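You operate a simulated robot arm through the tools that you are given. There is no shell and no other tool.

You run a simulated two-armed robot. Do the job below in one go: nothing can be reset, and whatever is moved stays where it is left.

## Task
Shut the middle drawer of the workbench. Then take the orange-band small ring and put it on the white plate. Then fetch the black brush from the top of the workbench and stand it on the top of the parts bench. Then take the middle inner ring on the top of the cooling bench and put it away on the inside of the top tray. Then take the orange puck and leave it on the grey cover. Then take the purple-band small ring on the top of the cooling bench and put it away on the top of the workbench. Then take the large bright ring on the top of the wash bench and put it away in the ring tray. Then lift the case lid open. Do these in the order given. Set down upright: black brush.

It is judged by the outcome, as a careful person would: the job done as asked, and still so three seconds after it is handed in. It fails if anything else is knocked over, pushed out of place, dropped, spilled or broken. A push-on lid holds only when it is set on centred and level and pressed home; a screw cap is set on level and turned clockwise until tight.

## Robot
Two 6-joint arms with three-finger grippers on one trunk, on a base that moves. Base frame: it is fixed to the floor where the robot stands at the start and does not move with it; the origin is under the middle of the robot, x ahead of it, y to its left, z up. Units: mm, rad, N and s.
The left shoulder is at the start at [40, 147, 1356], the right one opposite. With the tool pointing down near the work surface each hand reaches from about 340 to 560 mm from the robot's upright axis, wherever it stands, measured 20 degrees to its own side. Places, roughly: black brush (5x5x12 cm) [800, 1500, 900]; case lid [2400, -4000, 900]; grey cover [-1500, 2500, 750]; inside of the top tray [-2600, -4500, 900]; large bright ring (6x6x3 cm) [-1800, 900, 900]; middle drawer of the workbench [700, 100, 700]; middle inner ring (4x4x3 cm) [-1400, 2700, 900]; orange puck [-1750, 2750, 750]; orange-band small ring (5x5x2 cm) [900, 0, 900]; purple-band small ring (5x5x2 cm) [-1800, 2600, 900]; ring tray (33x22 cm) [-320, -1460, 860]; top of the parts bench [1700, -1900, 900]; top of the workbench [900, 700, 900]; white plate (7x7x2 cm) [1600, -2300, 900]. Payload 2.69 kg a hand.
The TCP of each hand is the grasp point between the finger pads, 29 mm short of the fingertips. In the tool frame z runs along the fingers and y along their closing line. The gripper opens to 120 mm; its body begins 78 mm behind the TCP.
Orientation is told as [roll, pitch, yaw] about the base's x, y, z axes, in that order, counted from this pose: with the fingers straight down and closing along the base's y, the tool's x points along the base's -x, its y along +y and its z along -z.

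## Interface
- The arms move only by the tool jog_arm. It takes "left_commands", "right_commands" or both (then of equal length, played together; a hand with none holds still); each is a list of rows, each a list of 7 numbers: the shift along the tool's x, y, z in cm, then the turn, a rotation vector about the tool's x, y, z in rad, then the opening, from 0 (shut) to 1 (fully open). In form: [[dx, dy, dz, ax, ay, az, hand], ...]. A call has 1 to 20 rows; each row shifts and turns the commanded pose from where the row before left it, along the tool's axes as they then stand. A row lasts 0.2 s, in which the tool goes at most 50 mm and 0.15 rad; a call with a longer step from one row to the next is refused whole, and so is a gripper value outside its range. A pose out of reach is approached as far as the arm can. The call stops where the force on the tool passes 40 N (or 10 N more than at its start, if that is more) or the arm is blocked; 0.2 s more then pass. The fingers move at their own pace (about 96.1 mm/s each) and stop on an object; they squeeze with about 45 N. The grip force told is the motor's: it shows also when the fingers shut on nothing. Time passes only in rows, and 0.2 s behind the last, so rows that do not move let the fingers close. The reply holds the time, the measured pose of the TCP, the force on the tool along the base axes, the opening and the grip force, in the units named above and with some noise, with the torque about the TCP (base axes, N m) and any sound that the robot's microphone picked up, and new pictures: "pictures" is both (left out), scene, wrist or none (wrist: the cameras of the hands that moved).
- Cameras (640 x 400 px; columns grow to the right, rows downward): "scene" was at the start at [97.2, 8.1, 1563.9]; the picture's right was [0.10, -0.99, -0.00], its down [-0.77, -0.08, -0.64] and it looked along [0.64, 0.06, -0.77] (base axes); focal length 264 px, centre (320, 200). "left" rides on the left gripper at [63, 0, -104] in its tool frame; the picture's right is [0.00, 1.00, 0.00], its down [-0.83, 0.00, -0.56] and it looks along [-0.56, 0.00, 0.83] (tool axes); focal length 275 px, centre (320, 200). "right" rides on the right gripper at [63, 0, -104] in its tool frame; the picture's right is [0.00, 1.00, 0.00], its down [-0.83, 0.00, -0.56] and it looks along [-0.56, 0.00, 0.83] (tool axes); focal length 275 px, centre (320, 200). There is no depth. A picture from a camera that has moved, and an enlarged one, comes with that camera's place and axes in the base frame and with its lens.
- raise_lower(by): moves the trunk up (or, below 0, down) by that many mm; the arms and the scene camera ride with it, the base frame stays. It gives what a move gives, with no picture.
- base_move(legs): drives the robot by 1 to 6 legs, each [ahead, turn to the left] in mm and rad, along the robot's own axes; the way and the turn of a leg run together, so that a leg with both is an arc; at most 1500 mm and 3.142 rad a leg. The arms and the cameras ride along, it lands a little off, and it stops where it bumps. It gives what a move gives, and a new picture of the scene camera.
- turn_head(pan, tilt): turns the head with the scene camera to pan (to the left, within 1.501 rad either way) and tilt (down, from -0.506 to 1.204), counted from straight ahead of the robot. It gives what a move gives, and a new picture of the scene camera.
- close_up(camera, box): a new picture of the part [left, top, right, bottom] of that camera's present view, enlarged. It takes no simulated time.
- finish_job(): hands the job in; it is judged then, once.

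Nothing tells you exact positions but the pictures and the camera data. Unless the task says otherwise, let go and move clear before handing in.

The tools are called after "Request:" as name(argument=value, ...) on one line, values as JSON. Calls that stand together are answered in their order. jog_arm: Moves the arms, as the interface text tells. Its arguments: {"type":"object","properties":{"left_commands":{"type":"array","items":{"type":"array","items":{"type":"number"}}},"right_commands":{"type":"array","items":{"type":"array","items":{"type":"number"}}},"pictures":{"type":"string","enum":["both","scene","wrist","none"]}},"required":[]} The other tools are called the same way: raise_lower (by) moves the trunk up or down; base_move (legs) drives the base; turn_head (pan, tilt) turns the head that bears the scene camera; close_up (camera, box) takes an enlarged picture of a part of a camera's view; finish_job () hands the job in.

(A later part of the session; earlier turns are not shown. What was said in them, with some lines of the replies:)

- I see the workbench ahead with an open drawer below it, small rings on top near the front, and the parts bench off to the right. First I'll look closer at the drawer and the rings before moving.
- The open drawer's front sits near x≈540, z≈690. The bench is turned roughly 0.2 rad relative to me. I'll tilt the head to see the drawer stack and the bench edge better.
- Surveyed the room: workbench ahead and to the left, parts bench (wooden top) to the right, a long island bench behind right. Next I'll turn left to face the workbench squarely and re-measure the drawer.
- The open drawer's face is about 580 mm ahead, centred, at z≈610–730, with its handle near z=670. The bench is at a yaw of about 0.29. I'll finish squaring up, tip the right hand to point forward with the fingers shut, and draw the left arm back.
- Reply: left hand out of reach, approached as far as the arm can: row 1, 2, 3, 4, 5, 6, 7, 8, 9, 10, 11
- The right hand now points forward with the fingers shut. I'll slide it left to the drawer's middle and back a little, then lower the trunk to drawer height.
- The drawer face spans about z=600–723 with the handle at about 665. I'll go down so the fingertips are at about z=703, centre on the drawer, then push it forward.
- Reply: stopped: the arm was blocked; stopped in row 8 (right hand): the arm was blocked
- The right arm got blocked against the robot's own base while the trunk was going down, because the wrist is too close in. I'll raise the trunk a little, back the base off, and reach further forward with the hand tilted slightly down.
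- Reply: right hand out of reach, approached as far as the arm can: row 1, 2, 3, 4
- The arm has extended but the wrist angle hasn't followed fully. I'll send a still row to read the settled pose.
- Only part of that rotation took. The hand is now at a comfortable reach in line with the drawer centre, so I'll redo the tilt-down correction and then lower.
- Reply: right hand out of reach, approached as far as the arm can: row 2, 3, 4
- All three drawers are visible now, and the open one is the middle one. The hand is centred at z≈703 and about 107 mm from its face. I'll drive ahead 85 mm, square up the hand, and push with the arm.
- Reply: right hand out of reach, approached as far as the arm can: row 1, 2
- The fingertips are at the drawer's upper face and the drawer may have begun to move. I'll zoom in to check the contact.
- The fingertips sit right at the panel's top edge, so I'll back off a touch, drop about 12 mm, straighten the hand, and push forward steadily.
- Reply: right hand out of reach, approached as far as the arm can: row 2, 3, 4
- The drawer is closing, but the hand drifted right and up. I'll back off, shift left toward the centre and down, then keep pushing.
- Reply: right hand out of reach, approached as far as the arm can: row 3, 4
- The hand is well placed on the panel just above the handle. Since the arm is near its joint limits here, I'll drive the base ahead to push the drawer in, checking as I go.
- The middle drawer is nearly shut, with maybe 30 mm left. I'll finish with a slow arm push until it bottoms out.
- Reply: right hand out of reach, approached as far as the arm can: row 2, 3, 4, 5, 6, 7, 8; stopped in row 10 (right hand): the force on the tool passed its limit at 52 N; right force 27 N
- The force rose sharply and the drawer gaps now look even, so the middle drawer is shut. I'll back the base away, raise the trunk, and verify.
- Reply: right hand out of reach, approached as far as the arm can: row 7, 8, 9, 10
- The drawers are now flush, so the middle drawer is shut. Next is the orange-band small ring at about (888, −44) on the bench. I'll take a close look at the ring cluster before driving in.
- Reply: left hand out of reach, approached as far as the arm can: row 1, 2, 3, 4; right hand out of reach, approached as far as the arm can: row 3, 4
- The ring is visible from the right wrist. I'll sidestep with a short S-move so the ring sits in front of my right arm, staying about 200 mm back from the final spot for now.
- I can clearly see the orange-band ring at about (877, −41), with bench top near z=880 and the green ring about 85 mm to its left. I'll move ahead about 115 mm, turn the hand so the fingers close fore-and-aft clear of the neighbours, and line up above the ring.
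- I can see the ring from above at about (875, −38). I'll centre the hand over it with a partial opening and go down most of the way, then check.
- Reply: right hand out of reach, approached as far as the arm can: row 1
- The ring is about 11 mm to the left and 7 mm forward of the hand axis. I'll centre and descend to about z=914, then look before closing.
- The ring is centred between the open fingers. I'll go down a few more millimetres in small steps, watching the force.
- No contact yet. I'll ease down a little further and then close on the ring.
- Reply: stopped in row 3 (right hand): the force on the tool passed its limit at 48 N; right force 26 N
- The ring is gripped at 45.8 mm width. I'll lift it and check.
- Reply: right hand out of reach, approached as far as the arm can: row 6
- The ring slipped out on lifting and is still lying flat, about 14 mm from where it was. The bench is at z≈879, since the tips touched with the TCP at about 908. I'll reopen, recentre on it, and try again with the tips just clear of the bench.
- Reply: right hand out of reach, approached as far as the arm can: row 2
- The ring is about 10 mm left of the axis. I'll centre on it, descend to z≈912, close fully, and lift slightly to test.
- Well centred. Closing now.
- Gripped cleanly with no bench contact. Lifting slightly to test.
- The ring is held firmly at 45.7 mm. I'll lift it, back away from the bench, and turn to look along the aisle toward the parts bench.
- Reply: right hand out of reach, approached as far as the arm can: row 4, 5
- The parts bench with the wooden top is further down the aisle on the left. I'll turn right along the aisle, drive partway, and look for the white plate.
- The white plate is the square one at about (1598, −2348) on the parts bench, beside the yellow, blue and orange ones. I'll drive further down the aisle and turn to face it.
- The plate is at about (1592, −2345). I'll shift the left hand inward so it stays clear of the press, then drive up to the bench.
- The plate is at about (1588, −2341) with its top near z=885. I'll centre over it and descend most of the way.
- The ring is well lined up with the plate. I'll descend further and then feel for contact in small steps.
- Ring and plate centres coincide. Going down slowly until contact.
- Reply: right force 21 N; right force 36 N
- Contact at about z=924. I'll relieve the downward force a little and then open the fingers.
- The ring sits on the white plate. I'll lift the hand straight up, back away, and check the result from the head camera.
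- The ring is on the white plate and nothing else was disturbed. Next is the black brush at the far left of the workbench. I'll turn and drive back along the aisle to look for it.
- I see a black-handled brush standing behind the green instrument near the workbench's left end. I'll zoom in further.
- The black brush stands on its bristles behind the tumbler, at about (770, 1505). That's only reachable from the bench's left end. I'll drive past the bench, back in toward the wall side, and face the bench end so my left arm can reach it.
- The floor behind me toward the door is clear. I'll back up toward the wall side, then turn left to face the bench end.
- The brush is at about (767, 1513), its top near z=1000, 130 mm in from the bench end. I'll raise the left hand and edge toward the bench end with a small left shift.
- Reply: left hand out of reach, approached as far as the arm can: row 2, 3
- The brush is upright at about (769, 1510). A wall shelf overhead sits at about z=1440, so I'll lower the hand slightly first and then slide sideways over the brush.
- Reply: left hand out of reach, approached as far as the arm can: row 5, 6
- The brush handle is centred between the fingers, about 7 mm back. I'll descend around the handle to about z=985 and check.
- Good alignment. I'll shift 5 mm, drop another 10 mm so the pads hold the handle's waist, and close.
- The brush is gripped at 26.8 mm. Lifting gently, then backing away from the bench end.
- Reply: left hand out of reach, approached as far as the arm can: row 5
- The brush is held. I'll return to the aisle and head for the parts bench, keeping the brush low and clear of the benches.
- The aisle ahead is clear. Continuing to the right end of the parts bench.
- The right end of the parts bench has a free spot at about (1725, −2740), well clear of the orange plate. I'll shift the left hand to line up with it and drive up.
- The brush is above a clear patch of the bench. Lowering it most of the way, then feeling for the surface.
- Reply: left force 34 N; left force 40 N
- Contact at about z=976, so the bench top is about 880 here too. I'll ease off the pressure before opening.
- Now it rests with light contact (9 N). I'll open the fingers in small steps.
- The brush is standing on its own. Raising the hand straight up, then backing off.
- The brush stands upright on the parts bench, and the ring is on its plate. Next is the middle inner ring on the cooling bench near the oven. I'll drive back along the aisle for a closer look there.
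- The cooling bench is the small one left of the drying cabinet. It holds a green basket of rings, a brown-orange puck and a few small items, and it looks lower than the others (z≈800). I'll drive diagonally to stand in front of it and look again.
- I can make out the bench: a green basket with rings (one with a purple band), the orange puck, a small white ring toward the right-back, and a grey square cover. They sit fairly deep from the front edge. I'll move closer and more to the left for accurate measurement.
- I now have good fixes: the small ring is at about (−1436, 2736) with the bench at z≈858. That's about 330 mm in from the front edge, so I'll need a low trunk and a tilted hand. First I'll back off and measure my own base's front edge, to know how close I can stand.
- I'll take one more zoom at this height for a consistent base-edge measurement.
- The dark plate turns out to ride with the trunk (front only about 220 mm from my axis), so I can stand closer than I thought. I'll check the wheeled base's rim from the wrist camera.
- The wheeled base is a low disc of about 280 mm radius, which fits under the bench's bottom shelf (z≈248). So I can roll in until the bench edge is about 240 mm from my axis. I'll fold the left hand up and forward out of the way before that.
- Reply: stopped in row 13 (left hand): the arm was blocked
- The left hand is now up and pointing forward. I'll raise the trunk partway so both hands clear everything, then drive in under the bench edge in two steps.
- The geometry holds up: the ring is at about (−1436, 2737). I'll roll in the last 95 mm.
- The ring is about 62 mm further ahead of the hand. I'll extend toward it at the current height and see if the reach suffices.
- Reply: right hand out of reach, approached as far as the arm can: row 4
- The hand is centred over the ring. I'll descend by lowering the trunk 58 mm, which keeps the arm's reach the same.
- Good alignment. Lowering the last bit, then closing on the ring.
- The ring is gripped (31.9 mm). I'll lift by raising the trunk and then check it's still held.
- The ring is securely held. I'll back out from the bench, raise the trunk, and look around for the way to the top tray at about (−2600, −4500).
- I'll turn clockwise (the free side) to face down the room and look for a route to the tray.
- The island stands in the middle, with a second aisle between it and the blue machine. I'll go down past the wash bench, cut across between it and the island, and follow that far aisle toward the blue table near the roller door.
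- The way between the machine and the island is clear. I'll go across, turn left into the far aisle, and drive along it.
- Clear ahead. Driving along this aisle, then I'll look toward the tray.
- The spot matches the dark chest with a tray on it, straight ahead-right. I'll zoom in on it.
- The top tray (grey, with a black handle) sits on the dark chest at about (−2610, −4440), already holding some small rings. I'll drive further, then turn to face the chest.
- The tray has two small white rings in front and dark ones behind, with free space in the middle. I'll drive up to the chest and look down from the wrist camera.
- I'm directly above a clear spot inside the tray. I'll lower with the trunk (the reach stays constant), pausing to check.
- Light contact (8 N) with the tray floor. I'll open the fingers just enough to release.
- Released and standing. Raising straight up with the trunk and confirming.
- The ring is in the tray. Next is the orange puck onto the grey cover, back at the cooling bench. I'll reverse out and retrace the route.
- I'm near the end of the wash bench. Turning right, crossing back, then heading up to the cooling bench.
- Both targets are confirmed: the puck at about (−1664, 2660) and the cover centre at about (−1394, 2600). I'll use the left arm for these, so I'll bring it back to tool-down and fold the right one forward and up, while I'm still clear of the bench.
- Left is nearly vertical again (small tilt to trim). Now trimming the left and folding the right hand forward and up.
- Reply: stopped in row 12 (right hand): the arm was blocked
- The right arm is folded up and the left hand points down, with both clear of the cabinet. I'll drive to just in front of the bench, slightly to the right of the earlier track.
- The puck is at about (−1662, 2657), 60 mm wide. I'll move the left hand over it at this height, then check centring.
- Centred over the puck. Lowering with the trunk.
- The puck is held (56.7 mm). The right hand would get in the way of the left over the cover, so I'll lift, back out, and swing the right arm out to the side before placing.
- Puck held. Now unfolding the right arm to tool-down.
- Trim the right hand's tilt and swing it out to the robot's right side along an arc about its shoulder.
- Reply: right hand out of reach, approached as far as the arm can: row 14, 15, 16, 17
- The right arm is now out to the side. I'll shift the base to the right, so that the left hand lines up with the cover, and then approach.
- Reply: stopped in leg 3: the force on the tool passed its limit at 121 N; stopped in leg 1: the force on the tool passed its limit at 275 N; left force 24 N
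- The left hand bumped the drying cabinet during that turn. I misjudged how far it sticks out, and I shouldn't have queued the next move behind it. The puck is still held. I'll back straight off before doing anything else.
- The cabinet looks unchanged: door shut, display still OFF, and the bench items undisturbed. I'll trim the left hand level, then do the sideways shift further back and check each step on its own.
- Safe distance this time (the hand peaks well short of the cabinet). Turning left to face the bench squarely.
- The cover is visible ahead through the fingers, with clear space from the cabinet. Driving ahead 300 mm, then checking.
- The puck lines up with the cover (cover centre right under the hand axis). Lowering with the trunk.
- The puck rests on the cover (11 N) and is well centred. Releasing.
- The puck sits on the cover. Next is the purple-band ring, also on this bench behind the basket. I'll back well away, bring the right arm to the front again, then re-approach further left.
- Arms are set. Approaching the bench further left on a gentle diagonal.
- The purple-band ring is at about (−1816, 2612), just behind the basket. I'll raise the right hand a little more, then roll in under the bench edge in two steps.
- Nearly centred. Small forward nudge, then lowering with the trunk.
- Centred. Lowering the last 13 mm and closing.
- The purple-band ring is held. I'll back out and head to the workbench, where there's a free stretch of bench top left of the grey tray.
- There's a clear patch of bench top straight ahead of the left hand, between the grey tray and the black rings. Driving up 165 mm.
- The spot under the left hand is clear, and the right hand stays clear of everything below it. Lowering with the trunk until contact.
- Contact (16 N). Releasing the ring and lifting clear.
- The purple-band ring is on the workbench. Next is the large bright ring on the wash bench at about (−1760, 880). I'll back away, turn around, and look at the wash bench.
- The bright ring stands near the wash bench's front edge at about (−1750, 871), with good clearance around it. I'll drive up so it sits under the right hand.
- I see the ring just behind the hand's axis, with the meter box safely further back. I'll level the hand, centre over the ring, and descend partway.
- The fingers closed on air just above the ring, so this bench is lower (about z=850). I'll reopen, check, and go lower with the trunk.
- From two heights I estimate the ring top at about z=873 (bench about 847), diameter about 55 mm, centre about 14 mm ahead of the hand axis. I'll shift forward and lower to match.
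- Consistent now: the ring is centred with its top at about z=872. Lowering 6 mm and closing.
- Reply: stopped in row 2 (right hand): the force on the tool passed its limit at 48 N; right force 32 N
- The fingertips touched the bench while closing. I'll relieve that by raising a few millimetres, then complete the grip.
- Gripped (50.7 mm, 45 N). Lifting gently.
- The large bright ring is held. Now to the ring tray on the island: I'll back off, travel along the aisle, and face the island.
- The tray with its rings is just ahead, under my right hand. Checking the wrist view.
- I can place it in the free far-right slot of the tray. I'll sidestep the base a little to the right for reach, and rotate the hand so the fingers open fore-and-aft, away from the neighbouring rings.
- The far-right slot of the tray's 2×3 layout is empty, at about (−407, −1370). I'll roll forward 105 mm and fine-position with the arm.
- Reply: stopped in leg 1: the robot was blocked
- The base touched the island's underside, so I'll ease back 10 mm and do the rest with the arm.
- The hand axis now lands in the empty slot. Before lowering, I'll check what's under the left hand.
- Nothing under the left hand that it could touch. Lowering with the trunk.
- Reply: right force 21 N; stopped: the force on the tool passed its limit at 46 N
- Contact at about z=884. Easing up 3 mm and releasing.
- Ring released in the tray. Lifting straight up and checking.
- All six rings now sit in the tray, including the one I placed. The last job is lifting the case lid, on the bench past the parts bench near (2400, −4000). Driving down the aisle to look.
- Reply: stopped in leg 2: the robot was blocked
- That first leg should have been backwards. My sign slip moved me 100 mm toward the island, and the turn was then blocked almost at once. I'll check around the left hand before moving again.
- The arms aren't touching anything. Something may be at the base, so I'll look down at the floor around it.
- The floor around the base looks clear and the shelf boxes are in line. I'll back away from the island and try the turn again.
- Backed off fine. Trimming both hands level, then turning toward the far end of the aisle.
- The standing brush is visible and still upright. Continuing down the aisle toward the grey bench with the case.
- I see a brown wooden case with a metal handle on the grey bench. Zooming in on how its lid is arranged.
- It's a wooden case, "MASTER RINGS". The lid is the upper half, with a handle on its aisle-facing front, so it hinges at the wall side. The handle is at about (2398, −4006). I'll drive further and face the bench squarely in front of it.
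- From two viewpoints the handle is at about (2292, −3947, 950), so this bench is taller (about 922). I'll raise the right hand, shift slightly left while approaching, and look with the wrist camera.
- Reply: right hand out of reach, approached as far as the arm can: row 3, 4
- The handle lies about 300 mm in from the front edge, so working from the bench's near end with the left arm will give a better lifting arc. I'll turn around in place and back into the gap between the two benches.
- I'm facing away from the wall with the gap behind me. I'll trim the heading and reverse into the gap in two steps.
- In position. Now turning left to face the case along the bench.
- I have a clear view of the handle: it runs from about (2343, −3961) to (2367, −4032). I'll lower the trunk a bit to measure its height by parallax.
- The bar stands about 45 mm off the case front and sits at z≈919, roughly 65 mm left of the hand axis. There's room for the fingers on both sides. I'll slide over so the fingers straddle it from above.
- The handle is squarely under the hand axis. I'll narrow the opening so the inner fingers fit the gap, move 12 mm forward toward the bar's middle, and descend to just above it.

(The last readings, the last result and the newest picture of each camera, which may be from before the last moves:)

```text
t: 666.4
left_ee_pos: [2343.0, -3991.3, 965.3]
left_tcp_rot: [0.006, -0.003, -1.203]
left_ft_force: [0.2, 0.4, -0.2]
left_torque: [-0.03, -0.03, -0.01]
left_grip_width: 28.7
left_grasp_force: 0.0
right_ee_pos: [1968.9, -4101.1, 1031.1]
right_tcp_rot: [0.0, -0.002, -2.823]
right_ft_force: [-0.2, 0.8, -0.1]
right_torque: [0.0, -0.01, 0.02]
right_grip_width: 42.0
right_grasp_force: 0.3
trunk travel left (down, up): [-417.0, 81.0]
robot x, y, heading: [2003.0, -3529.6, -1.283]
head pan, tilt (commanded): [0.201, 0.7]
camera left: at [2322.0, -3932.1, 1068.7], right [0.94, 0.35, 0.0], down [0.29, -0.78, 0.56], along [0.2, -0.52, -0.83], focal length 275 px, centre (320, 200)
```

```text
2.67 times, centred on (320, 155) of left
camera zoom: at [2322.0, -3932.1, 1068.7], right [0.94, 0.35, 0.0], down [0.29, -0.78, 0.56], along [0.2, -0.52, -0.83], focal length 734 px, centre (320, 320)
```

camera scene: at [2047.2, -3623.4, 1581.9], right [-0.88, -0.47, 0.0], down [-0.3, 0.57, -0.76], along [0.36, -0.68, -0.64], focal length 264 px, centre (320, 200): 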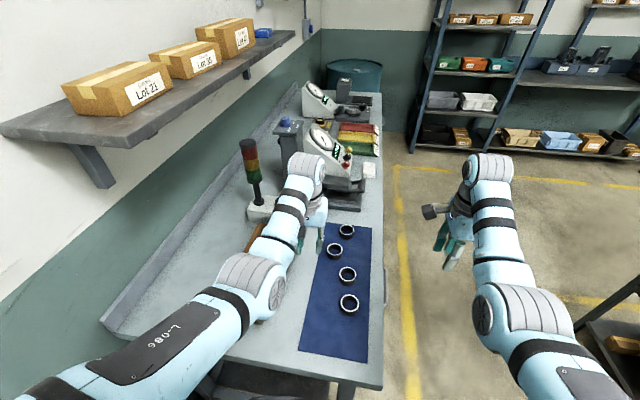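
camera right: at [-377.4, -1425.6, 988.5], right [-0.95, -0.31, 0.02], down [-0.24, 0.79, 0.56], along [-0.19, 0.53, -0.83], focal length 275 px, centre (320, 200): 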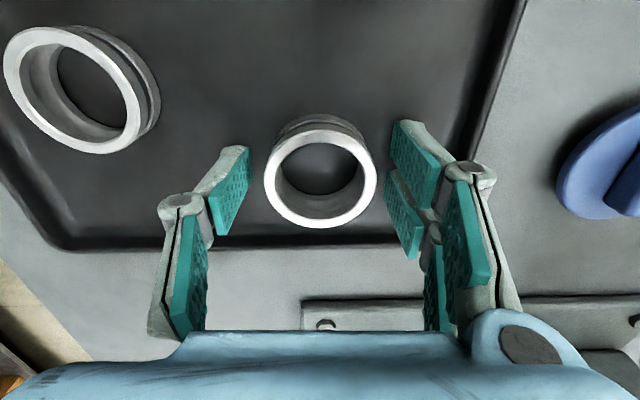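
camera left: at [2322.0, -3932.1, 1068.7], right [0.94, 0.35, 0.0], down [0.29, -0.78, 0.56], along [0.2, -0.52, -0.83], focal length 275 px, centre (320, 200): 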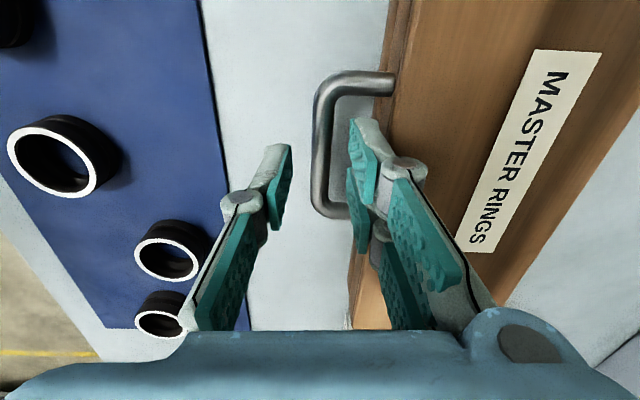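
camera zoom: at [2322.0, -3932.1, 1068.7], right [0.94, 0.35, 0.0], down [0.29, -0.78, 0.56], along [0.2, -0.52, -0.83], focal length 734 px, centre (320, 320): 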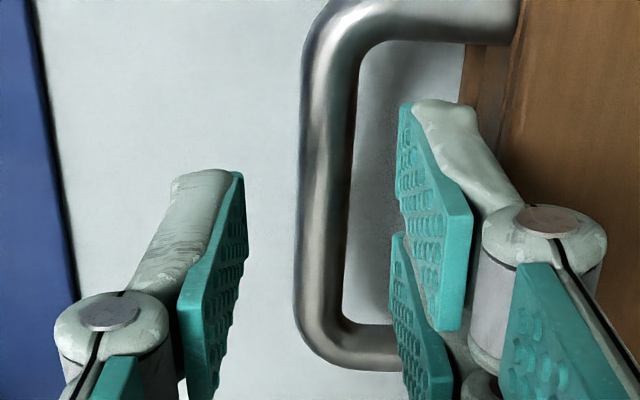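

Clearances look fine on both sides: the bar is centred and the inner fingers clear the lid face by about 9 mm. Descending around the bar.

Request:
jog_arm(left_commands=[[0, 0, 1, 0, 0, 0, 0.24], [0, 0, 1, 0, 0, 0, 0.24], [0, 0, 1, 0, 0, 0, 0.24], [0, 0, 0.5, 0, 0, 0, 0.24], [0, 0, 0, 0, 0, 0, 0.24]], pictures="wrist")

Request:
close_up(camera="left", box=[200, 80, 440, 230])

```text
t: 667.6
left_ee_pos: [2342.5, -3989.9, 929.5]
left_tcp_rot: [0.006, -0.005, -1.206]
left_ft_force: [0.0, 0.4, 0.5]
left_torque: [0.02, -0.04, -0.04]
left_grip_width: 28.6
left_grasp_force: 0.1
right_ee_pos: [1969.7, -4100.5, 1031.8]
right_tcp_rot: [0.001, -0.006, -2.822]
right_ft_force: [-0.4, 0.1, -0.8]
right_torque: [0.01, -0.02, -0.03]
right_grip_width: 41.7
right_grasp_force: 0.0
trunk travel left (down, up): [-417.0, 81.0]
robot x, y, heading: [1999.6, -3529.5, -1.288]
head pan, tilt (commanded): [0.201, 0.7]
camera left: at [2322.2, -3931.8, 1033.9], right [0.94, 0.35, 0.0], down [0.29, -0.78, 0.56], along [0.2, -0.52, -0.83], focal length 275 px, centre (320, 200)
```

left: 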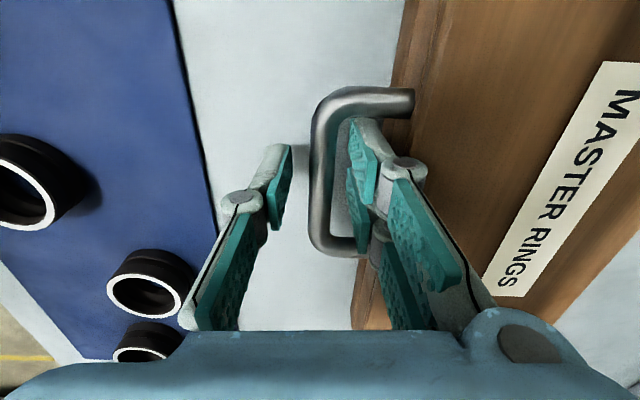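

```text
2.67 times, centred on (320, 155) of left
camera zoom: at [2322.2, -3931.8, 1033.9], right [0.94, 0.35, 0.0], down [0.29, -0.78, 0.56], along [0.2, -0.52, -0.83], focal length 734 px, centre (320, 320)
```

zoom: 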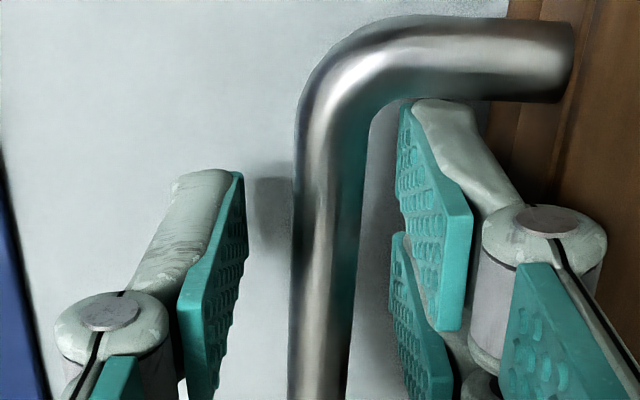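

The fingers straddle the handle cleanly. I'll nudge forward 4 mm and close on the bar.

Request:
jog_arm(left_commands=[[-0.4, 0, 0, 0, 0, 0, 0.24], [0, 0, 0, 0, 0, 0, 0.12], [0, 0, 0, 0, 0, 0, 0], [0, 0, 0, 0, 0, 0, 0], [0, 0, 0, 0, 0, 0, 0]], pictures="wrist")

```text
t: 668.8
left_ee_pos: [2347.2, -3992.4, 930.0]
left_tcp_rot: [0.003, -0.004, -1.204]
left_ft_force: [5.0, 2.3, -2.7]
left_torque: [0.14, -0.06, -1.27]
left_grip_width: 11.4
left_grasp_force: 38.3
right_ee_pos: [1970.5, -4100.5, 1031.9]
right_tcp_rot: [0.0, -0.006, -2.822]
right_ft_force: [-0.4, -0.5, 0.4]
right_torque: [0.05, -0.01, -0.02]
right_grip_width: 42.1
right_grasp_force: 0.1
trunk travel left (down, up): [-417.0, 81.0]
robot x, y, heading: [2004.3, -3529.9, -1.286]
head pan, tilt (commanded): [0.201, 0.7]
camera left: at [2325.4, -3935.1, 1033.9], right [0.94, 0.35, 0.0], down [0.29, -0.78, 0.56], along [0.2, -0.52, -0.83], focal length 275 px, centre (320, 200)
```

left: 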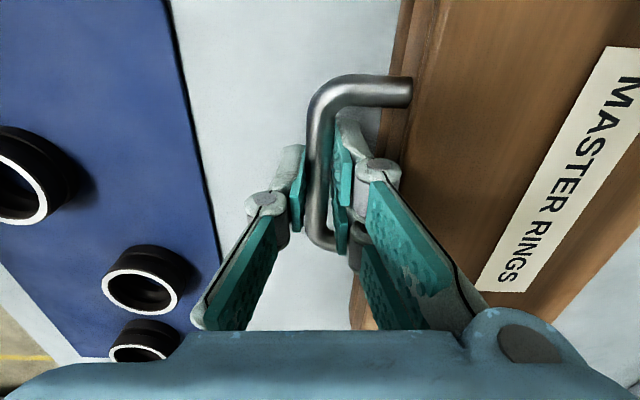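

Gripped at 11.4 mm. There's a small twist from misalignment, so I'll trim the yaw slightly and begin the lift along the hinge arc.

Request:
jog_arm(left_commands=[[0, 0, 0, 0, 0, 0.04, 0], [0, 0, 0, 0, 0, 0, 0]], pictures="none")

Request:
jog_arm(left_commands=[[0, 0.2, -1.4, 0, 0, 0, 0], [0, 0.34, -1.38, 0, 0, 0, 0], [0, 0.46, -1.35, 0, 0, 0, 0], [0, 0, 0, 0, 0, 0, 0]], pictures="both")

```text
t: 669.4
left_ee_pos: [2346.5, -3993.9, 929.7]
left_tcp_rot: [0.003, -0.002, -1.244]
left_ft_force: [4.2, 5.2, -2.3]
left_torque: [0.2, 0.04, 0.46]
left_grip_width: 10.7
left_grasp_force: 38.3
right_ee_pos: [1969.6, -4099.8, 1031.9]
right_tcp_rot: [0.003, -0.006, -2.821]
right_ft_force: [-0.3, 0.4, 0.8]
right_torque: [-0.01, -0.02, 0.0]
right_grip_width: 41.9
right_grasp_force: 0.1
trunk travel left (down, up): [-417.0, 81.0]
robot x, y, heading: [1998.9, -3530.1, -1.28]
head pan, tilt (commanded): [0.201, 0.7]
```

```text
t: 670.4
left_ee_pos: [2356.4, -3989.9, 972.3]
left_tcp_rot: [0.003, -0.003, -1.244]
left_ft_force: [8.5, 7.3, -5.8]
left_torque: [0.27, 0.07, 0.3]
left_grip_width: 10.8
left_grasp_force: 38.1
right_ee_pos: [1971.7, -4100.5, 1032.1]
right_tcp_rot: [0.0, -0.005, -2.821]
right_ft_force: [-0.1, 0.3, -0.2]
right_torque: [0.01, 0.02, -0.02]
right_grip_width: 41.8
right_grasp_force: 0.0
trunk travel left (down, up): [-417.0, 81.0]
robot x, y, heading: [1999.8, -3530.4, -1.286]
head pan, tilt (commanded): [0.201, 0.7]
camera scene: at [2050.6, -3622.2, 1511.9], right [-0.88, -0.47, 0.0], down [-0.3, 0.57, -0.76], along [0.36, -0.68, -0.64], focal length 264 px, centre (320, 200)
camera left: at [2338.4, -3930.8, 1075.8], right [0.95, 0.32, 0.0], down [0.26, -0.79, 0.56], along [0.18, -0.53, -0.83], focal length 275 px, centre (320, 200)
```

scene: 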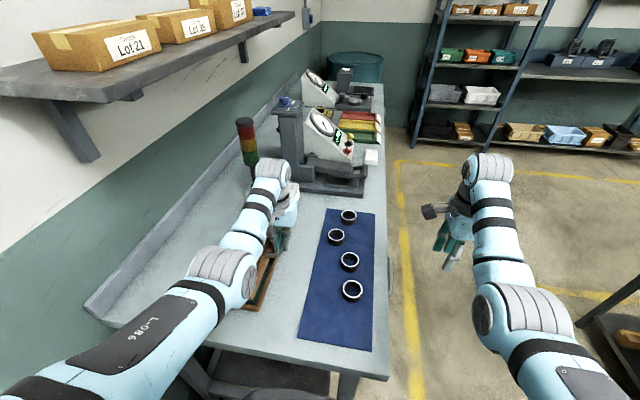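
left: 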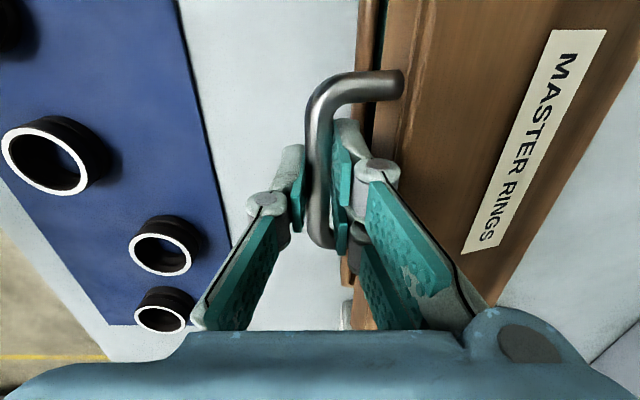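

The lid is rising and the forces are modest. Continuing along the arc in stages.

Request:
jog_arm(left_commands=[[0, 0.62, -1.3, 0, 0, 0, 0], [0, 0.72, -1.25, 0, 0, 0, 0], [0, 0.8, -1.17, 0, 0, 0, 0], [0, 0.92, -1.1, 0, 0, 0, 0], [0, 1.01, -1.02, 0, 0, 0, 0], [0, 0, 0, 0, 0, 0, 0]], pictures="both")

```text
t: 671.8
left_ee_pos: [2396.8, -3977.8, 1029.3]
left_tcp_rot: [0.002, -0.002, -1.246]
left_ft_force: [5.8, 7.9, -11.4]
left_torque: [0.35, 0.14, 0.06]
left_grip_width: 11.0
left_grasp_force: 38.2
right_ee_pos: [1972.6, -4100.3, 1030.1]
right_tcp_rot: [0.002, -0.006, -2.822]
right_ft_force: [0.1, -0.1, -0.8]
right_torque: [-0.01, -0.01, 0.0]
right_grip_width: 41.9
right_grasp_force: 0.0
trunk travel left (down, up): [-417.0, 81.0]
robot x, y, heading: [2002.4, -3531.7, -1.287]
head pan, tilt (commanded): [0.201, 0.7]
camera scene: at [2051.1, -3622.8, 1511.8], right [-0.88, -0.47, 0.0], down [-0.3, 0.57, -0.76], along [0.36, -0.68, -0.65], focal length 264 px, centre (320, 200)
camera left: at [2376.9, -3918.5, 1133.5], right [0.95, 0.32, 0.0], down [0.26, -0.79, 0.56], along [0.18, -0.53, -0.83], focal length 275 px, centre (320, 200)
```

scene: 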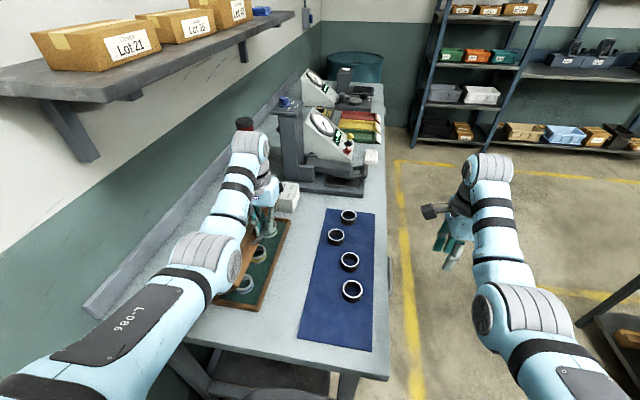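
left: 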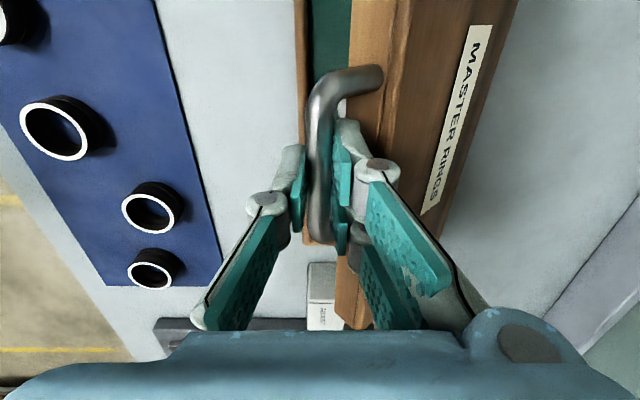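

The case is opening: I can see its green interior. Continuing the arc.

Request:
jog_arm(left_commands=[[0, 1.1, -0.92, 0, 0, 0, 0], [0, 1.17, -0.81, 0, 0, 0, 0], [0, 1.24, -0.71, 0, 0, 0, 0], [0, 1.3, -0.59, 0, 0, 0, 0], [0, 0, 0, 0, 0, 0, 0]], pictures="both")

```text
t: 673.0
left_ee_pos: [2441.7, -3963.7, 1059.5]
left_tcp_rot: [0.003, -0.003, -1.244]
left_ft_force: [-0.1, 15.4, -11.8]
left_torque: [0.49, 0.13, -0.31]
left_grip_width: 11.6
left_grasp_force: 37.9
left hand out of reach, approached as far as the arm can: row 3
right_ee_pos: [1970.4, -4097.9, 1034.2]
right_tcp_rot: [0.004, -0.005, -2.821]
right_ft_force: [-0.9, -0.9, -0.6]
right_torque: [-0.02, -0.02, 0.02]
right_grip_width: 42.0
right_grasp_force: 0.0
trunk travel left (down, up): [-417.0, 81.0]
robot x, y, heading: [2005.0, -3530.0, -1.284]
head pan, tilt (commanded): [0.201, 0.7]
camera scene: at [2048.9, -3620.2, 1512.0], right [-0.88, -0.47, 0.0], down [-0.3, 0.57, -0.77], along [0.36, -0.68, -0.64], focal length 264 px, centre (320, 200)
camera left: at [2422.2, -3903.9, 1163.9], right [0.95, 0.32, 0.0], down [0.26, -0.79, 0.56], along [0.18, -0.53, -0.83], focal length 275 px, centre (320, 200)
```

scene: 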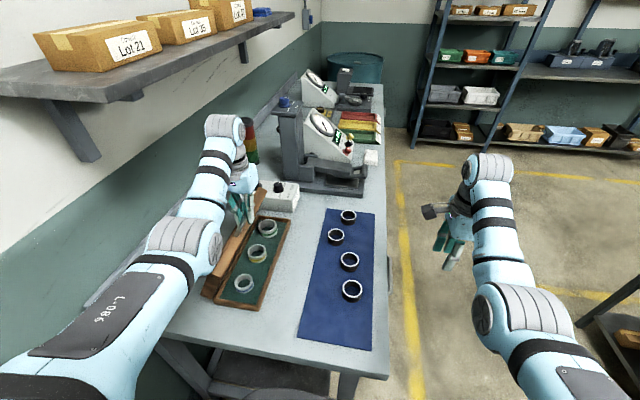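
left: 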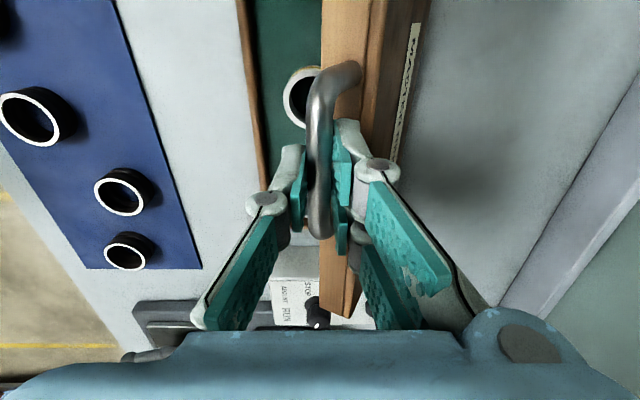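

About 62° open, with the arm nearing full stretch. I'll roll the hand around the bar (the bar can turn in the grip) to gain reach while continuing the arc.

Request:
jog_arm(left_commands=[[0, -0.1, 0, -0.12, 0, 0, 0], [0, -0.1, 0, -0.12, 0, 0, 0], [0, 1.3, -0.16, -0.1, 0, 0, 0], [0, 1.3, 0.1, -0.1, 0, 0, 0], [0, 0, 0, 0, 0, 0, 0]], pictures="both")

```text
t: 674.2
left_ee_pos: [2461.7, -3957.8, 1068.9]
left_tcp_rot: [0.448, -0.007, -1.246]
left_ft_force: [-2.5, 7.7, -1.9]
left_torque: [-0.03, 0.11, -1.0]
left_grip_width: 11.7
left_grasp_force: 38.4
right_ee_pos: [1968.8, -4099.4, 1031.4]
right_tcp_rot: [0.001, -0.003, -2.823]
right_ft_force: [-1.1, -0.2, 0.2]
right_torque: [-0.02, 0.04, 0.0]
right_grip_width: 42.2
right_grasp_force: 0.1
trunk travel left (down, up): [-417.0, 81.0]
robot x, y, heading: [1998.6, -3533.0, -1.282]
head pan, tilt (commanded): [0.201, 0.7]
camera scene: at [2046.9, -3621.1, 1512.1], right [-0.88, -0.47, 0.0], down [-0.3, 0.57, -0.77], along [0.36, -0.68, -0.64], focal length 264 px, centre (320, 200)
camera left: at [2399.9, -3912.2, 1162.6], right [0.86, 0.29, 0.43], down [0.03, -0.86, 0.5], along [0.52, -0.42, -0.75], focal length 275 px, centre (320, 200)
```

scene: 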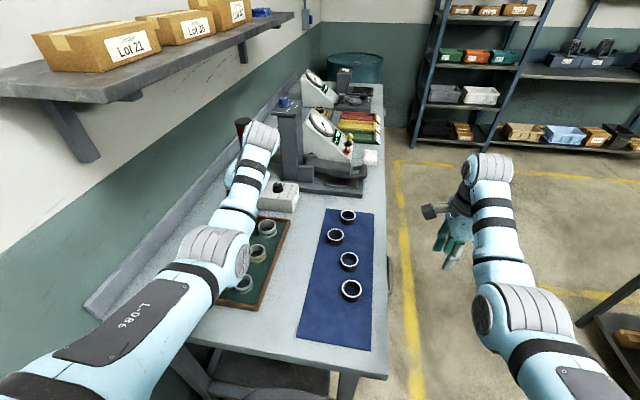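
left: 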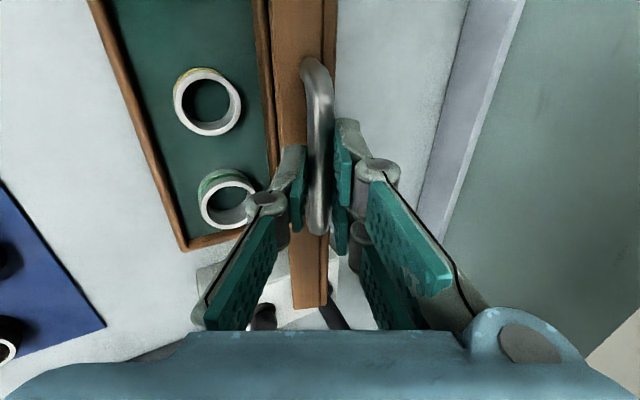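

Rolled nicely; the lid is at roughly 73°. Continuing past vertical.

Request:
jog_arm(left_commands=[[0, 1.25, 0.36, -0.06, 0, 0, 0], [0, 1.2, 0.59, -0.06, 0, 0, 0], [0, 1.1, 0.77, -0.06, 0, 0, 0], [0, 0, 0, 0, 0, 0, 0]], pictures="both")

```text
t: 675.2
left_ee_pos: [2499.2, -3946.0, 1069.7]
left_tcp_rot: [0.625, -0.003, -1.245]
left_ft_force: [-0.8, 1.6, -2.8]
left_torque: [-0.1, 0.14, -1.42]
left_grip_width: 11.7
left_grasp_force: 38.0
right_ee_pos: [1969.0, -4100.8, 1031.3]
right_tcp_rot: [0.003, -0.004, -2.822]
right_ft_force: [0.0, -0.3, 0.3]
right_torque: [-0.01, 0.0, -0.03]
right_grip_width: 42.0
right_grasp_force: 0.0
trunk travel left (down, up): [-417.0, 81.0]
robot x, y, heading: [2001.9, -3524.8, -1.285]
head pan, tilt (commanded): [0.201, 0.7]
camera scene: at [2047.5, -3623.1, 1511.9], right [-0.88, -0.47, 0.0], down [-0.3, 0.57, -0.76], along [0.36, -0.68, -0.64], focal length 264 px, centre (320, 200)
camera left: at [2422.7, -3905.6, 1154.1], right [0.77, 0.26, 0.59], down [-0.05, -0.89, 0.45], along [0.64, -0.37, -0.67], focal length 275 px, centre (320, 200)
```

scene: 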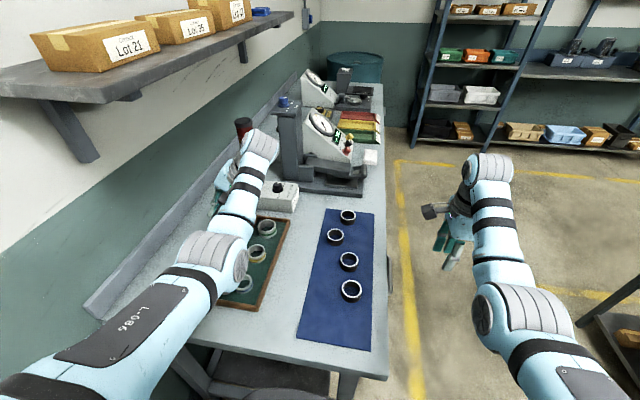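
left: 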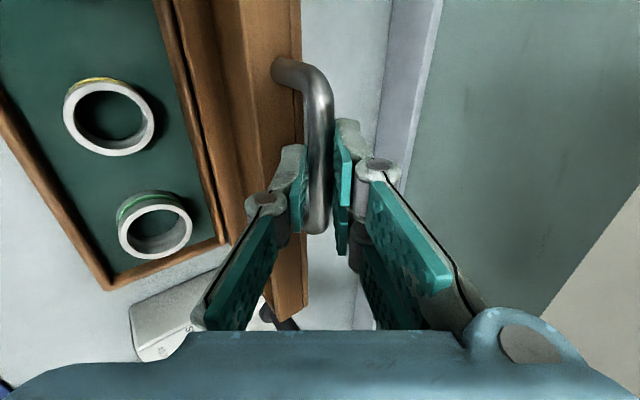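

Essentially vertical now, with hardly any force. Continuing gently until I feel the lid's stop.

Request:
jog_arm(left_commands=[[0, 1.0, 0.93, 0, 0, 0, 0], [0, 0.97, 1.05, -0.04, 0, 0, 0], [0, 0, 0, 0, 0, 0, 0]], pictures="wrist")

```text
t: 676.0
left_ee_pos: [2524.4, -3937.4, 1064.0]
left_tcp_rot: [0.666, -0.002, -1.245]
left_ft_force: [-1.7, 1.0, -7.2]
left_torque: [0.24, 0.21, -1.22]
left_grip_width: 11.5
left_grasp_force: 38.6
right_ee_pos: [1969.4, -4102.1, 1032.8]
right_tcp_rot: [0.002, -0.004, -2.823]
right_ft_force: [0.5, -0.7, 0.9]
right_torque: [0.02, -0.02, 0.02]
right_grip_width: 42.0
right_grasp_force: 0.1
trunk travel left (down, up): [-417.0, 81.0]
robot x, y, heading: [2001.2, -3528.5, -1.284]
head pan, tilt (commanded): [0.201, 0.7]
camera left: at [2446.0, -3898.4, 1146.0], right [0.75, 0.25, 0.62], down [-0.06, -0.9, 0.44], along [0.66, -0.36, -0.65], focal length 275 px, centre (320, 200)
```

left: 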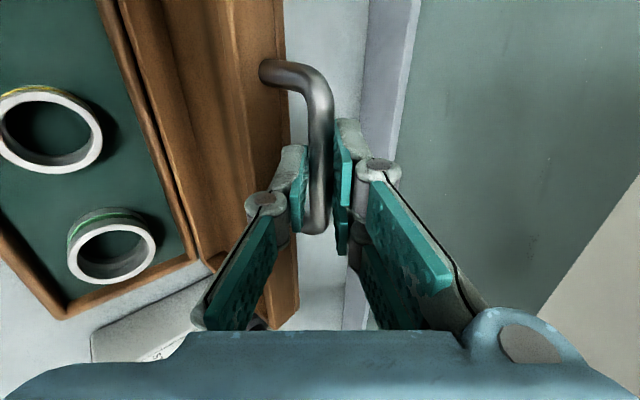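

Request:
jog_arm(left_commands=[[0, 0.83, 1.16, -0.04, 0, 0, 0], [0, 0.7, 1.2, -0.04, 0, 0, 0], [0, 0, 0, 0, 0, 0, 0]], pictures="both")

```text
t: 676.6
left_ee_pos: [2534.0, -3934.6, 1060.6]
left_tcp_rot: [0.728, -0.002, -1.258]
left_ft_force: [-31.7, -9.2, 15.1]
left_torque: [1.11, 0.69, -0.09]
left_grip_width: 11.8
left_grasp_force: 38.7
right_ee_pos: [1959.8, -4100.2, 1031.4]
right_tcp_rot: [0.004, 0.001, -2.826]
right_ft_force: [-0.3, 0.6, 0.4]
right_torque: [-0.04, 0.05, 0.0]
right_grip_width: 42.1
right_grasp_force: 0.0
trunk travel left (down, up): [-417.0, 81.0]
robot x, y, heading: [1999.9, -3529.4, -1.288]
head pan, tilt (commanded): [0.201, 0.7]
stopped in row 3 (left hand): the force on the tool passed its limit at 45 N (the readings are from after the stop); the commanded pose is now the measured one
camera scene: at [2037.0, -3623.0, 1512.6], right [-0.89, -0.46, -0.01], down [-0.29, 0.57, -0.77], along [0.36, -0.68, -0.64], focal length 264 px, centre (320, 200)
camera left: at [2449.6, -3896.0, 1137.5], right [0.71, 0.23, 0.67], down [-0.1, -0.9, 0.42], along [0.7, -0.36, -0.62], focal length 275 px, centre (320, 200)
```

scene: 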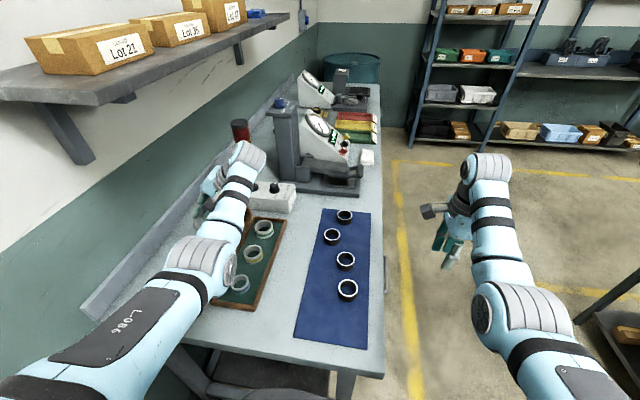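
left: 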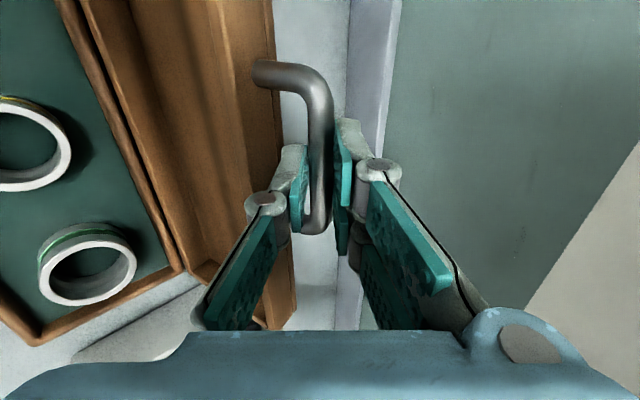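

I've reached the lid's stop, a bit past vertical (the force rose to 45 N). I'll ease off, then open the fingers and see whether the lid stays.

Request:
jog_arm(left_commands=[[0, -0.25, -0.22, 0, 0, 0, 0], [0, 0, 0, 0, 0, 0, 0]], pictures="none")

```text
t: 677.2
left_ee_pos: [2533.9, -3934.8, 1059.2]
left_tcp_rot: [0.738, -0.003, -1.253]
left_ft_force: [-19.2, -11.2, 17.2]
left_torque: [1.12, 0.41, -0.3]
left_grip_width: 11.4
left_grasp_force: 38.6
right_ee_pos: [1961.3, -4100.7, 1031.4]
right_tcp_rot: [0.001, 0.001, -2.822]
right_ft_force: [-0.2, -0.2, 0.7]
right_torque: [-0.01, 0.01, 0.02]
right_grip_width: 42.0
right_grasp_force: 0.0
trunk travel left (down, up): [-417.0, 81.0]
robot x, y, heading: [1996.0, -3530.2, -1.295]
head pan, tilt (commanded): [0.201, 0.7]
```

Request:
jog_arm(left_commands=[[0, -0.12, -0.5, 0, 0, 0, 0], [0, 0, 0, 0, 0, 0, 0]], pictures="none")

```text
t: 677.9
left_ee_pos: [2532.7, -3934.9, 1059.2]
left_tcp_rot: [0.734, -0.001, -1.252]
left_ft_force: [-10.0, -5.6, 5.8]
left_torque: [0.32, 0.2, -1.09]
left_grip_width: 11.2
left_grasp_force: 38.5
right_ee_pos: [1965.1, -4101.4, 1031.1]
right_tcp_rot: [0.003, 0.001, -2.824]
right_ft_force: [-0.8, -0.5, 0.0]
right_torque: [0.0, 0.01, 0.0]
right_grip_width: 42.2
right_grasp_force: 0.0
trunk travel left (down, up): [-417.0, 81.0]
robot x, y, heading: [2002.8, -3528.3, -1.294]
head pan, tilt (commanded): [0.201, 0.7]
```

Down to about 13 N. Opening the fingers slowly and watching the lid.

Request:
jog_arm(left_commands=[[0, 0, 0, 0, 0, 0, 0.12], [0, 0, 0, 0, 0, 0, 0.16], [0, 0, 0, 0, 0, 0, 0.2], [0, 0, 0, 0, 0, 0, 0.24], [0, 0, 0, 0, 0, 0, 0.24], [0, 0, 0, 0, 0, 0, 0.24], [0, 0, 0, 0, 0, 0, 0.24]], pictures="both")

```text
t: 679.5
left_ee_pos: [2535.4, -3934.2, 1057.8]
left_tcp_rot: [0.73, -0.003, -1.252]
left_ft_force: [0.0, 0.0, 0.0]
left_torque: [0.03, -0.03, 0.02]
left_grip_width: 28.7
left_grasp_force: 0.0
right_ee_pos: [1967.4, -4099.4, 1031.6]
right_tcp_rot: [0.0, -0.003, -2.825]
right_ft_force: [-1.0, 0.3, -0.5]
right_torque: [0.0, 0.03, -0.01]
right_grip_width: 42.2
right_grasp_force: 0.0
trunk travel left (down, up): [-417.0, 81.0]
robot x, y, heading: [2002.4, -3527.9, -1.289]
head pan, tilt (commanded): [0.201, 0.7]
camera scene: at [2046.9, -3623.4, 1511.9], right [-0.89, -0.46, 0.0], down [-0.3, 0.57, -0.76], along [0.35, -0.68, -0.64], focal length 264 px, centre (320, 200)
camera left: at [2452.0, -3896.8, 1136.3], right [0.71, 0.23, 0.67], down [-0.1, -0.91, 0.41], along [0.7, -0.36, -0.62], focal length 275 px, centre (320, 200)
```

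scene: 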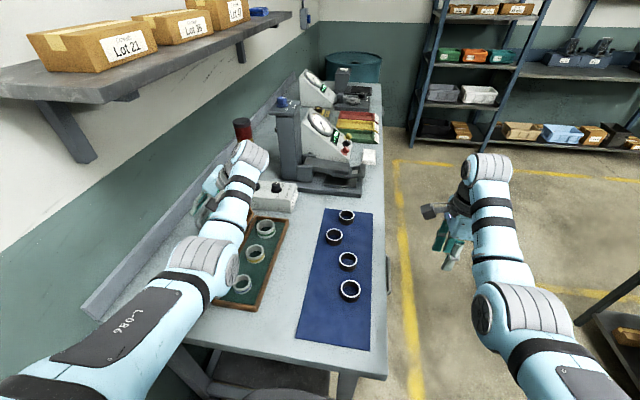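
left: 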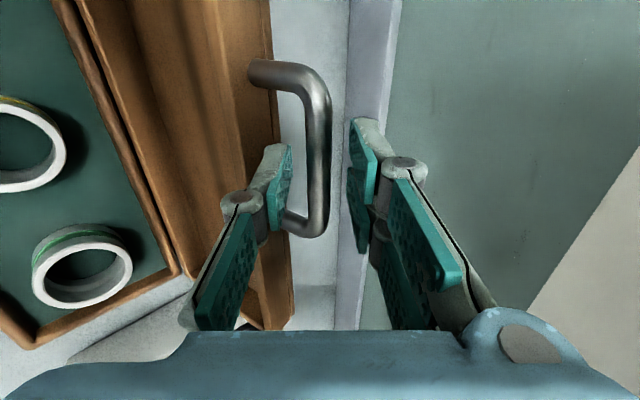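

The lid stays put with the bar free between the open fingers. Withdrawing straight back along the finger axis.

Request:
jog_arm(left_commands=[[0, 0, -0.5, 0, 0, 0, 0.26], [0, 0, -1, 0, 0, 0, 0.26], [0, 0, -1.5, 0, 0, 0, 0.26], [0, 0, -2, 0, 0, 0, 0.26], [0, 0, -2, 0, 0, 0, 0.26], [0, 0, -2, 0, 0, 0, 0.26]], pictures="both")

```text
t: 680.9
left_ee_pos: [2477.6, -3953.3, 1126.5]
left_tcp_rot: [0.731, -0.002, -1.253]
left_ft_force: [-0.2, 0.2, -0.5]
left_torque: [-0.02, 0.01, 0.01]
left_grip_width: 31.2
left_grasp_force: 0.0
right_ee_pos: [1966.2, -4100.5, 1032.6]
right_tcp_rot: [0.003, -0.005, -2.826]
right_ft_force: [-1.1, 0.5, 0.2]
right_torque: [-0.02, -0.03, -0.01]
right_grip_width: 42.0
right_grasp_force: 0.1
trunk travel left (down, up): [-417.0, 81.0]
robot x, y, heading: [2001.1, -3529.7, -1.291]
head pan, tilt (commanded): [0.201, 0.7]
camera scene: at [2045.8, -3623.5, 1512.0], right [-0.89, -0.46, 0.0], down [-0.3, 0.57, -0.76], along [0.35, -0.68, -0.64], focal length 264 px, centre (320, 200)
camera left: at [2393.6, -3915.5, 1203.8], right [0.71, 0.23, 0.67], down [-0.1, -0.91, 0.41], along [0.7, -0.36, -0.62], focal length 275 px, centre (320, 200)
```

scene: 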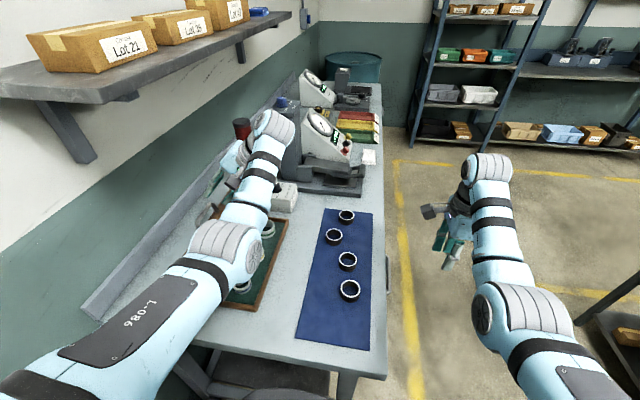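
left: 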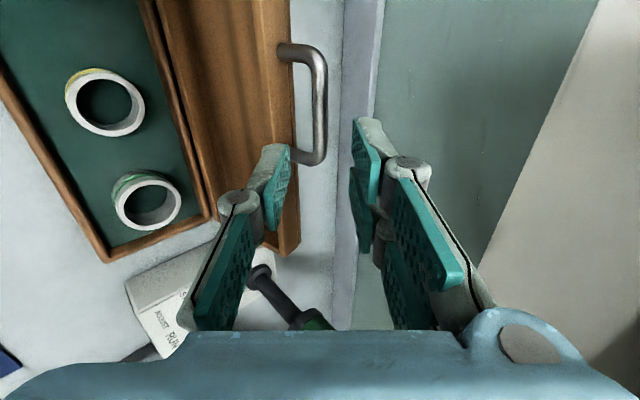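

Request:
jog_arm(left_commands=[[0, -1.5, -2.5, 0, 0, 0, 0.26], [0, -2.2, -2, 0, 0, 0, 0.26], [0, -2.2, -2, 0, 0, 0, 0.26], [0, -2.2, -2, 0, 0, 0, 0.26], [0, -2.2, -2, 0, 0, 0, 0.26]], pictures="scene")

Request:
close_up(camera="scene", box=[160, 140, 400, 340])

```text
t: 682.0
left_ee_pos: [2338.4, -3996.7, 1134.8]
left_tcp_rot: [0.73, -0.003, -1.253]
left_ft_force: [-0.4, 0.5, 0.4]
left_torque: [0.01, 0.01, -0.03]
left_grip_width: 31.2
left_grasp_force: 0.0
left hand out of reach, approached as far as the arm can: row 5
right_ee_pos: [1964.9, -4100.2, 1030.7]
right_tcp_rot: [0.002, -0.003, -2.828]
right_ft_force: [-0.4, 0.4, 0.1]
right_torque: [0.04, -0.04, -0.01]
right_grip_width: 42.1
right_grasp_force: 0.0
trunk travel left (down, up): [-417.0, 81.0]
robot x, y, heading: [1999.3, -3528.1, -1.291]
head pan, tilt (commanded): [0.201, 0.7]
camera scene: at [2044.7, -3623.7, 1512.0], right [-0.89, -0.46, 0.0], down [-0.3, 0.57, -0.77], along [0.35, -0.68, -0.64], focal length 264 px, centre (320, 200)
```

scene: 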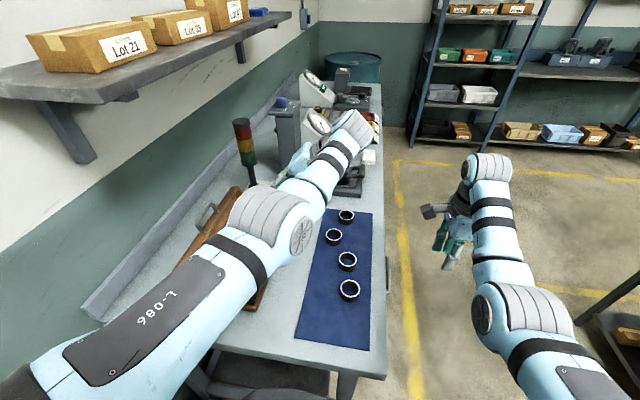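

```text
2.00 times, centred on (280, 240) of scene
camera zoom: at [2044.7, -3623.7, 1512.0], right [-0.89, -0.46, 0.0], down [-0.3, 0.57, -0.77], along [0.35, -0.68, -0.64], focal length 529 px, centre (400, 120)
```

zoom: 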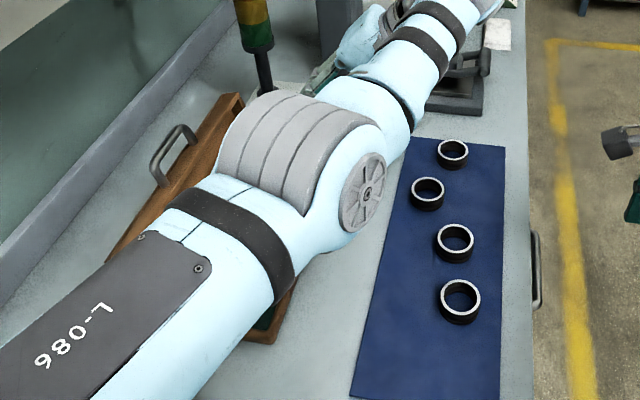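

The lid is standing open past vertical. Now I'll back the robot away so both arms are clear, then look at the whole case.

Request:
base_move(legs=[[-230, 0]])

Request:
turn_head(pan=0.35, tilt=0.55)

Request:
close_up(camera="scene", box=[200, 80, 440, 280])

```text
t: 683.8
left_ee_pos: [2276.5, -3781.0, 1131.9]
left_tcp_rot: [0.729, 0.002, -1.254]
left_ft_force: [0.4, 0.0, 0.8]
left_torque: [-0.02, 0.02, 0.02]
left_grip_width: 31.2
left_grasp_force: 0.1
right_ee_pos: [1904.0, -3883.4, 1028.8]
right_tcp_rot: [-0.002, -0.004, -2.826]
right_ft_force: [-0.2, 0.1, -1.3]
right_torque: [0.06, 0.03, 0.0]
right_grip_width: 41.9
right_grasp_force: 0.0
trunk travel left (down, up): [-417.0, 81.0]
robot x, y, heading: [1934.4, -3311.4, -1.284]
head pan, tilt (commanded): [0.201, 0.7]
camera scene: at [1984.8, -3409.0, 1511.5], right [-0.89, -0.46, 0.0], down [-0.3, 0.57, -0.76], along [0.35, -0.68, -0.65], focal length 264 px, centre (320, 200)
```

scene: 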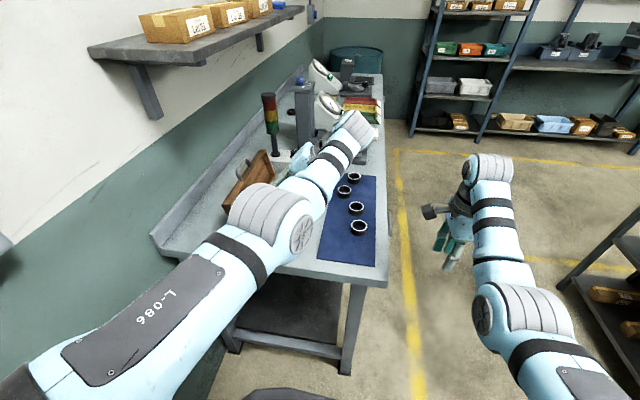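

```text
t: 684.5
left_ee_pos: [2276.1, -3777.8, 1134.8]
left_tcp_rot: [0.728, -0.001, -1.254]
left_ft_force: [0.4, 0.5, -0.1]
left_torque: [-0.04, -0.02, 0.0]
left_grip_width: 31.3
left_grasp_force: 0.0
right_ee_pos: [1903.3, -3880.7, 1030.5]
right_tcp_rot: [0.0, -0.003, -2.826]
right_ft_force: [0.4, 0.5, -0.2]
right_torque: [-0.02, 0.01, -0.04]
right_grip_width: 42.4
right_grasp_force: 0.2
trunk travel left (down, up): [-417.0, 81.0]
robot x, y, heading: [1938.1, -3308.0, -1.291]
head pan, tilt (commanded): [0.351, 0.55]
camera scene: at [1997.6, -3402.4, 1525.0], right [-0.81, -0.59, 0.0], down [-0.31, 0.42, -0.85], along [0.5, -0.69, -0.52], focal length 264 px, centre (320, 200)
```

scene: 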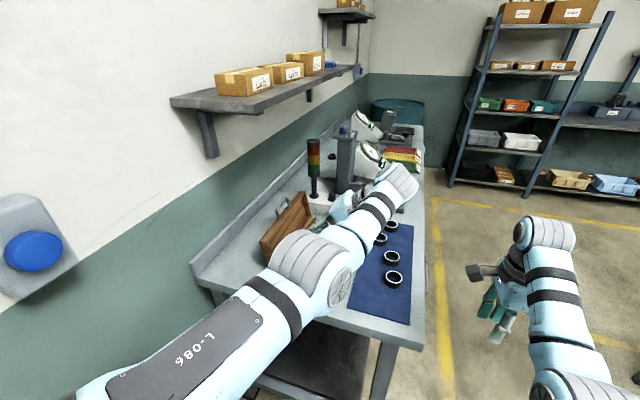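

```text
2.00 times, centred on (320, 180) of scene
camera zoom: at [1997.6, -3402.4, 1525.0], right [-0.81, -0.59, 0.0], down [-0.31, 0.42, -0.85], along [0.5, -0.69, -0.52], focal length 529 px, centre (320, 240)
```

zoom: 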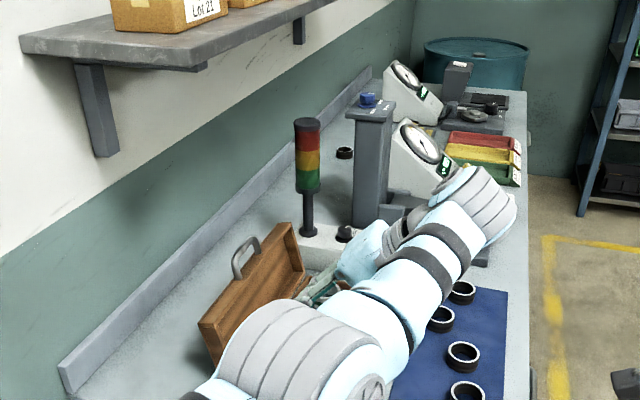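

All eight steps are done in order, and the last view shows the case lid standing open with my hands clear. Earlier checks after each placement showed the items resting where asked, so I'm handing in the job.

Request:
finish_job()

```text
The job is handed in.
```

I finished all eight jobs in order and handed the work in; no verdict came back. After each job I looked at the result, and nothing showed as knocked over or out of place.

1. **Middle drawer:** shut, level with the drawers above and below.
2. **Orange-band small ring:** on the white plate. It slipped from my grip once and slid about 14 mm along the bench; I picked it up on the second try.
3. **Black brush:** standing upright at the right end of the parts bench, and still upright when I passed later.
4. **Middle inner ring:** inside the top tray, between the rings already there.
5. **Orange puck:** on the grey cover, close to centred.
6. **Purple-band small ring:** on the workbench, in the clear space left of the grey tray.
7. **Large bright ring:** in the empty slot of the ring tray.
8. **Case lid:** open past vertical, resting at its stop; it stayed when I let go.

Three contacts along the way could count against the job:
- **Drying cabinet:** I hit it twice with the left hand while carrying the puck, at 121 N and then 275 N. The second hit happened because I had queued another move without checking the first. The door, display and control knob looked unchanged afterwards, and the puck stayed in my grip.
- **Island bench:** the robot's base touched the underside at the ring tray. The boxes on its lower shelf still looked lined up.
- **Case lid:** I pushed it against its stop with about 45 N. The case did not appear to move.
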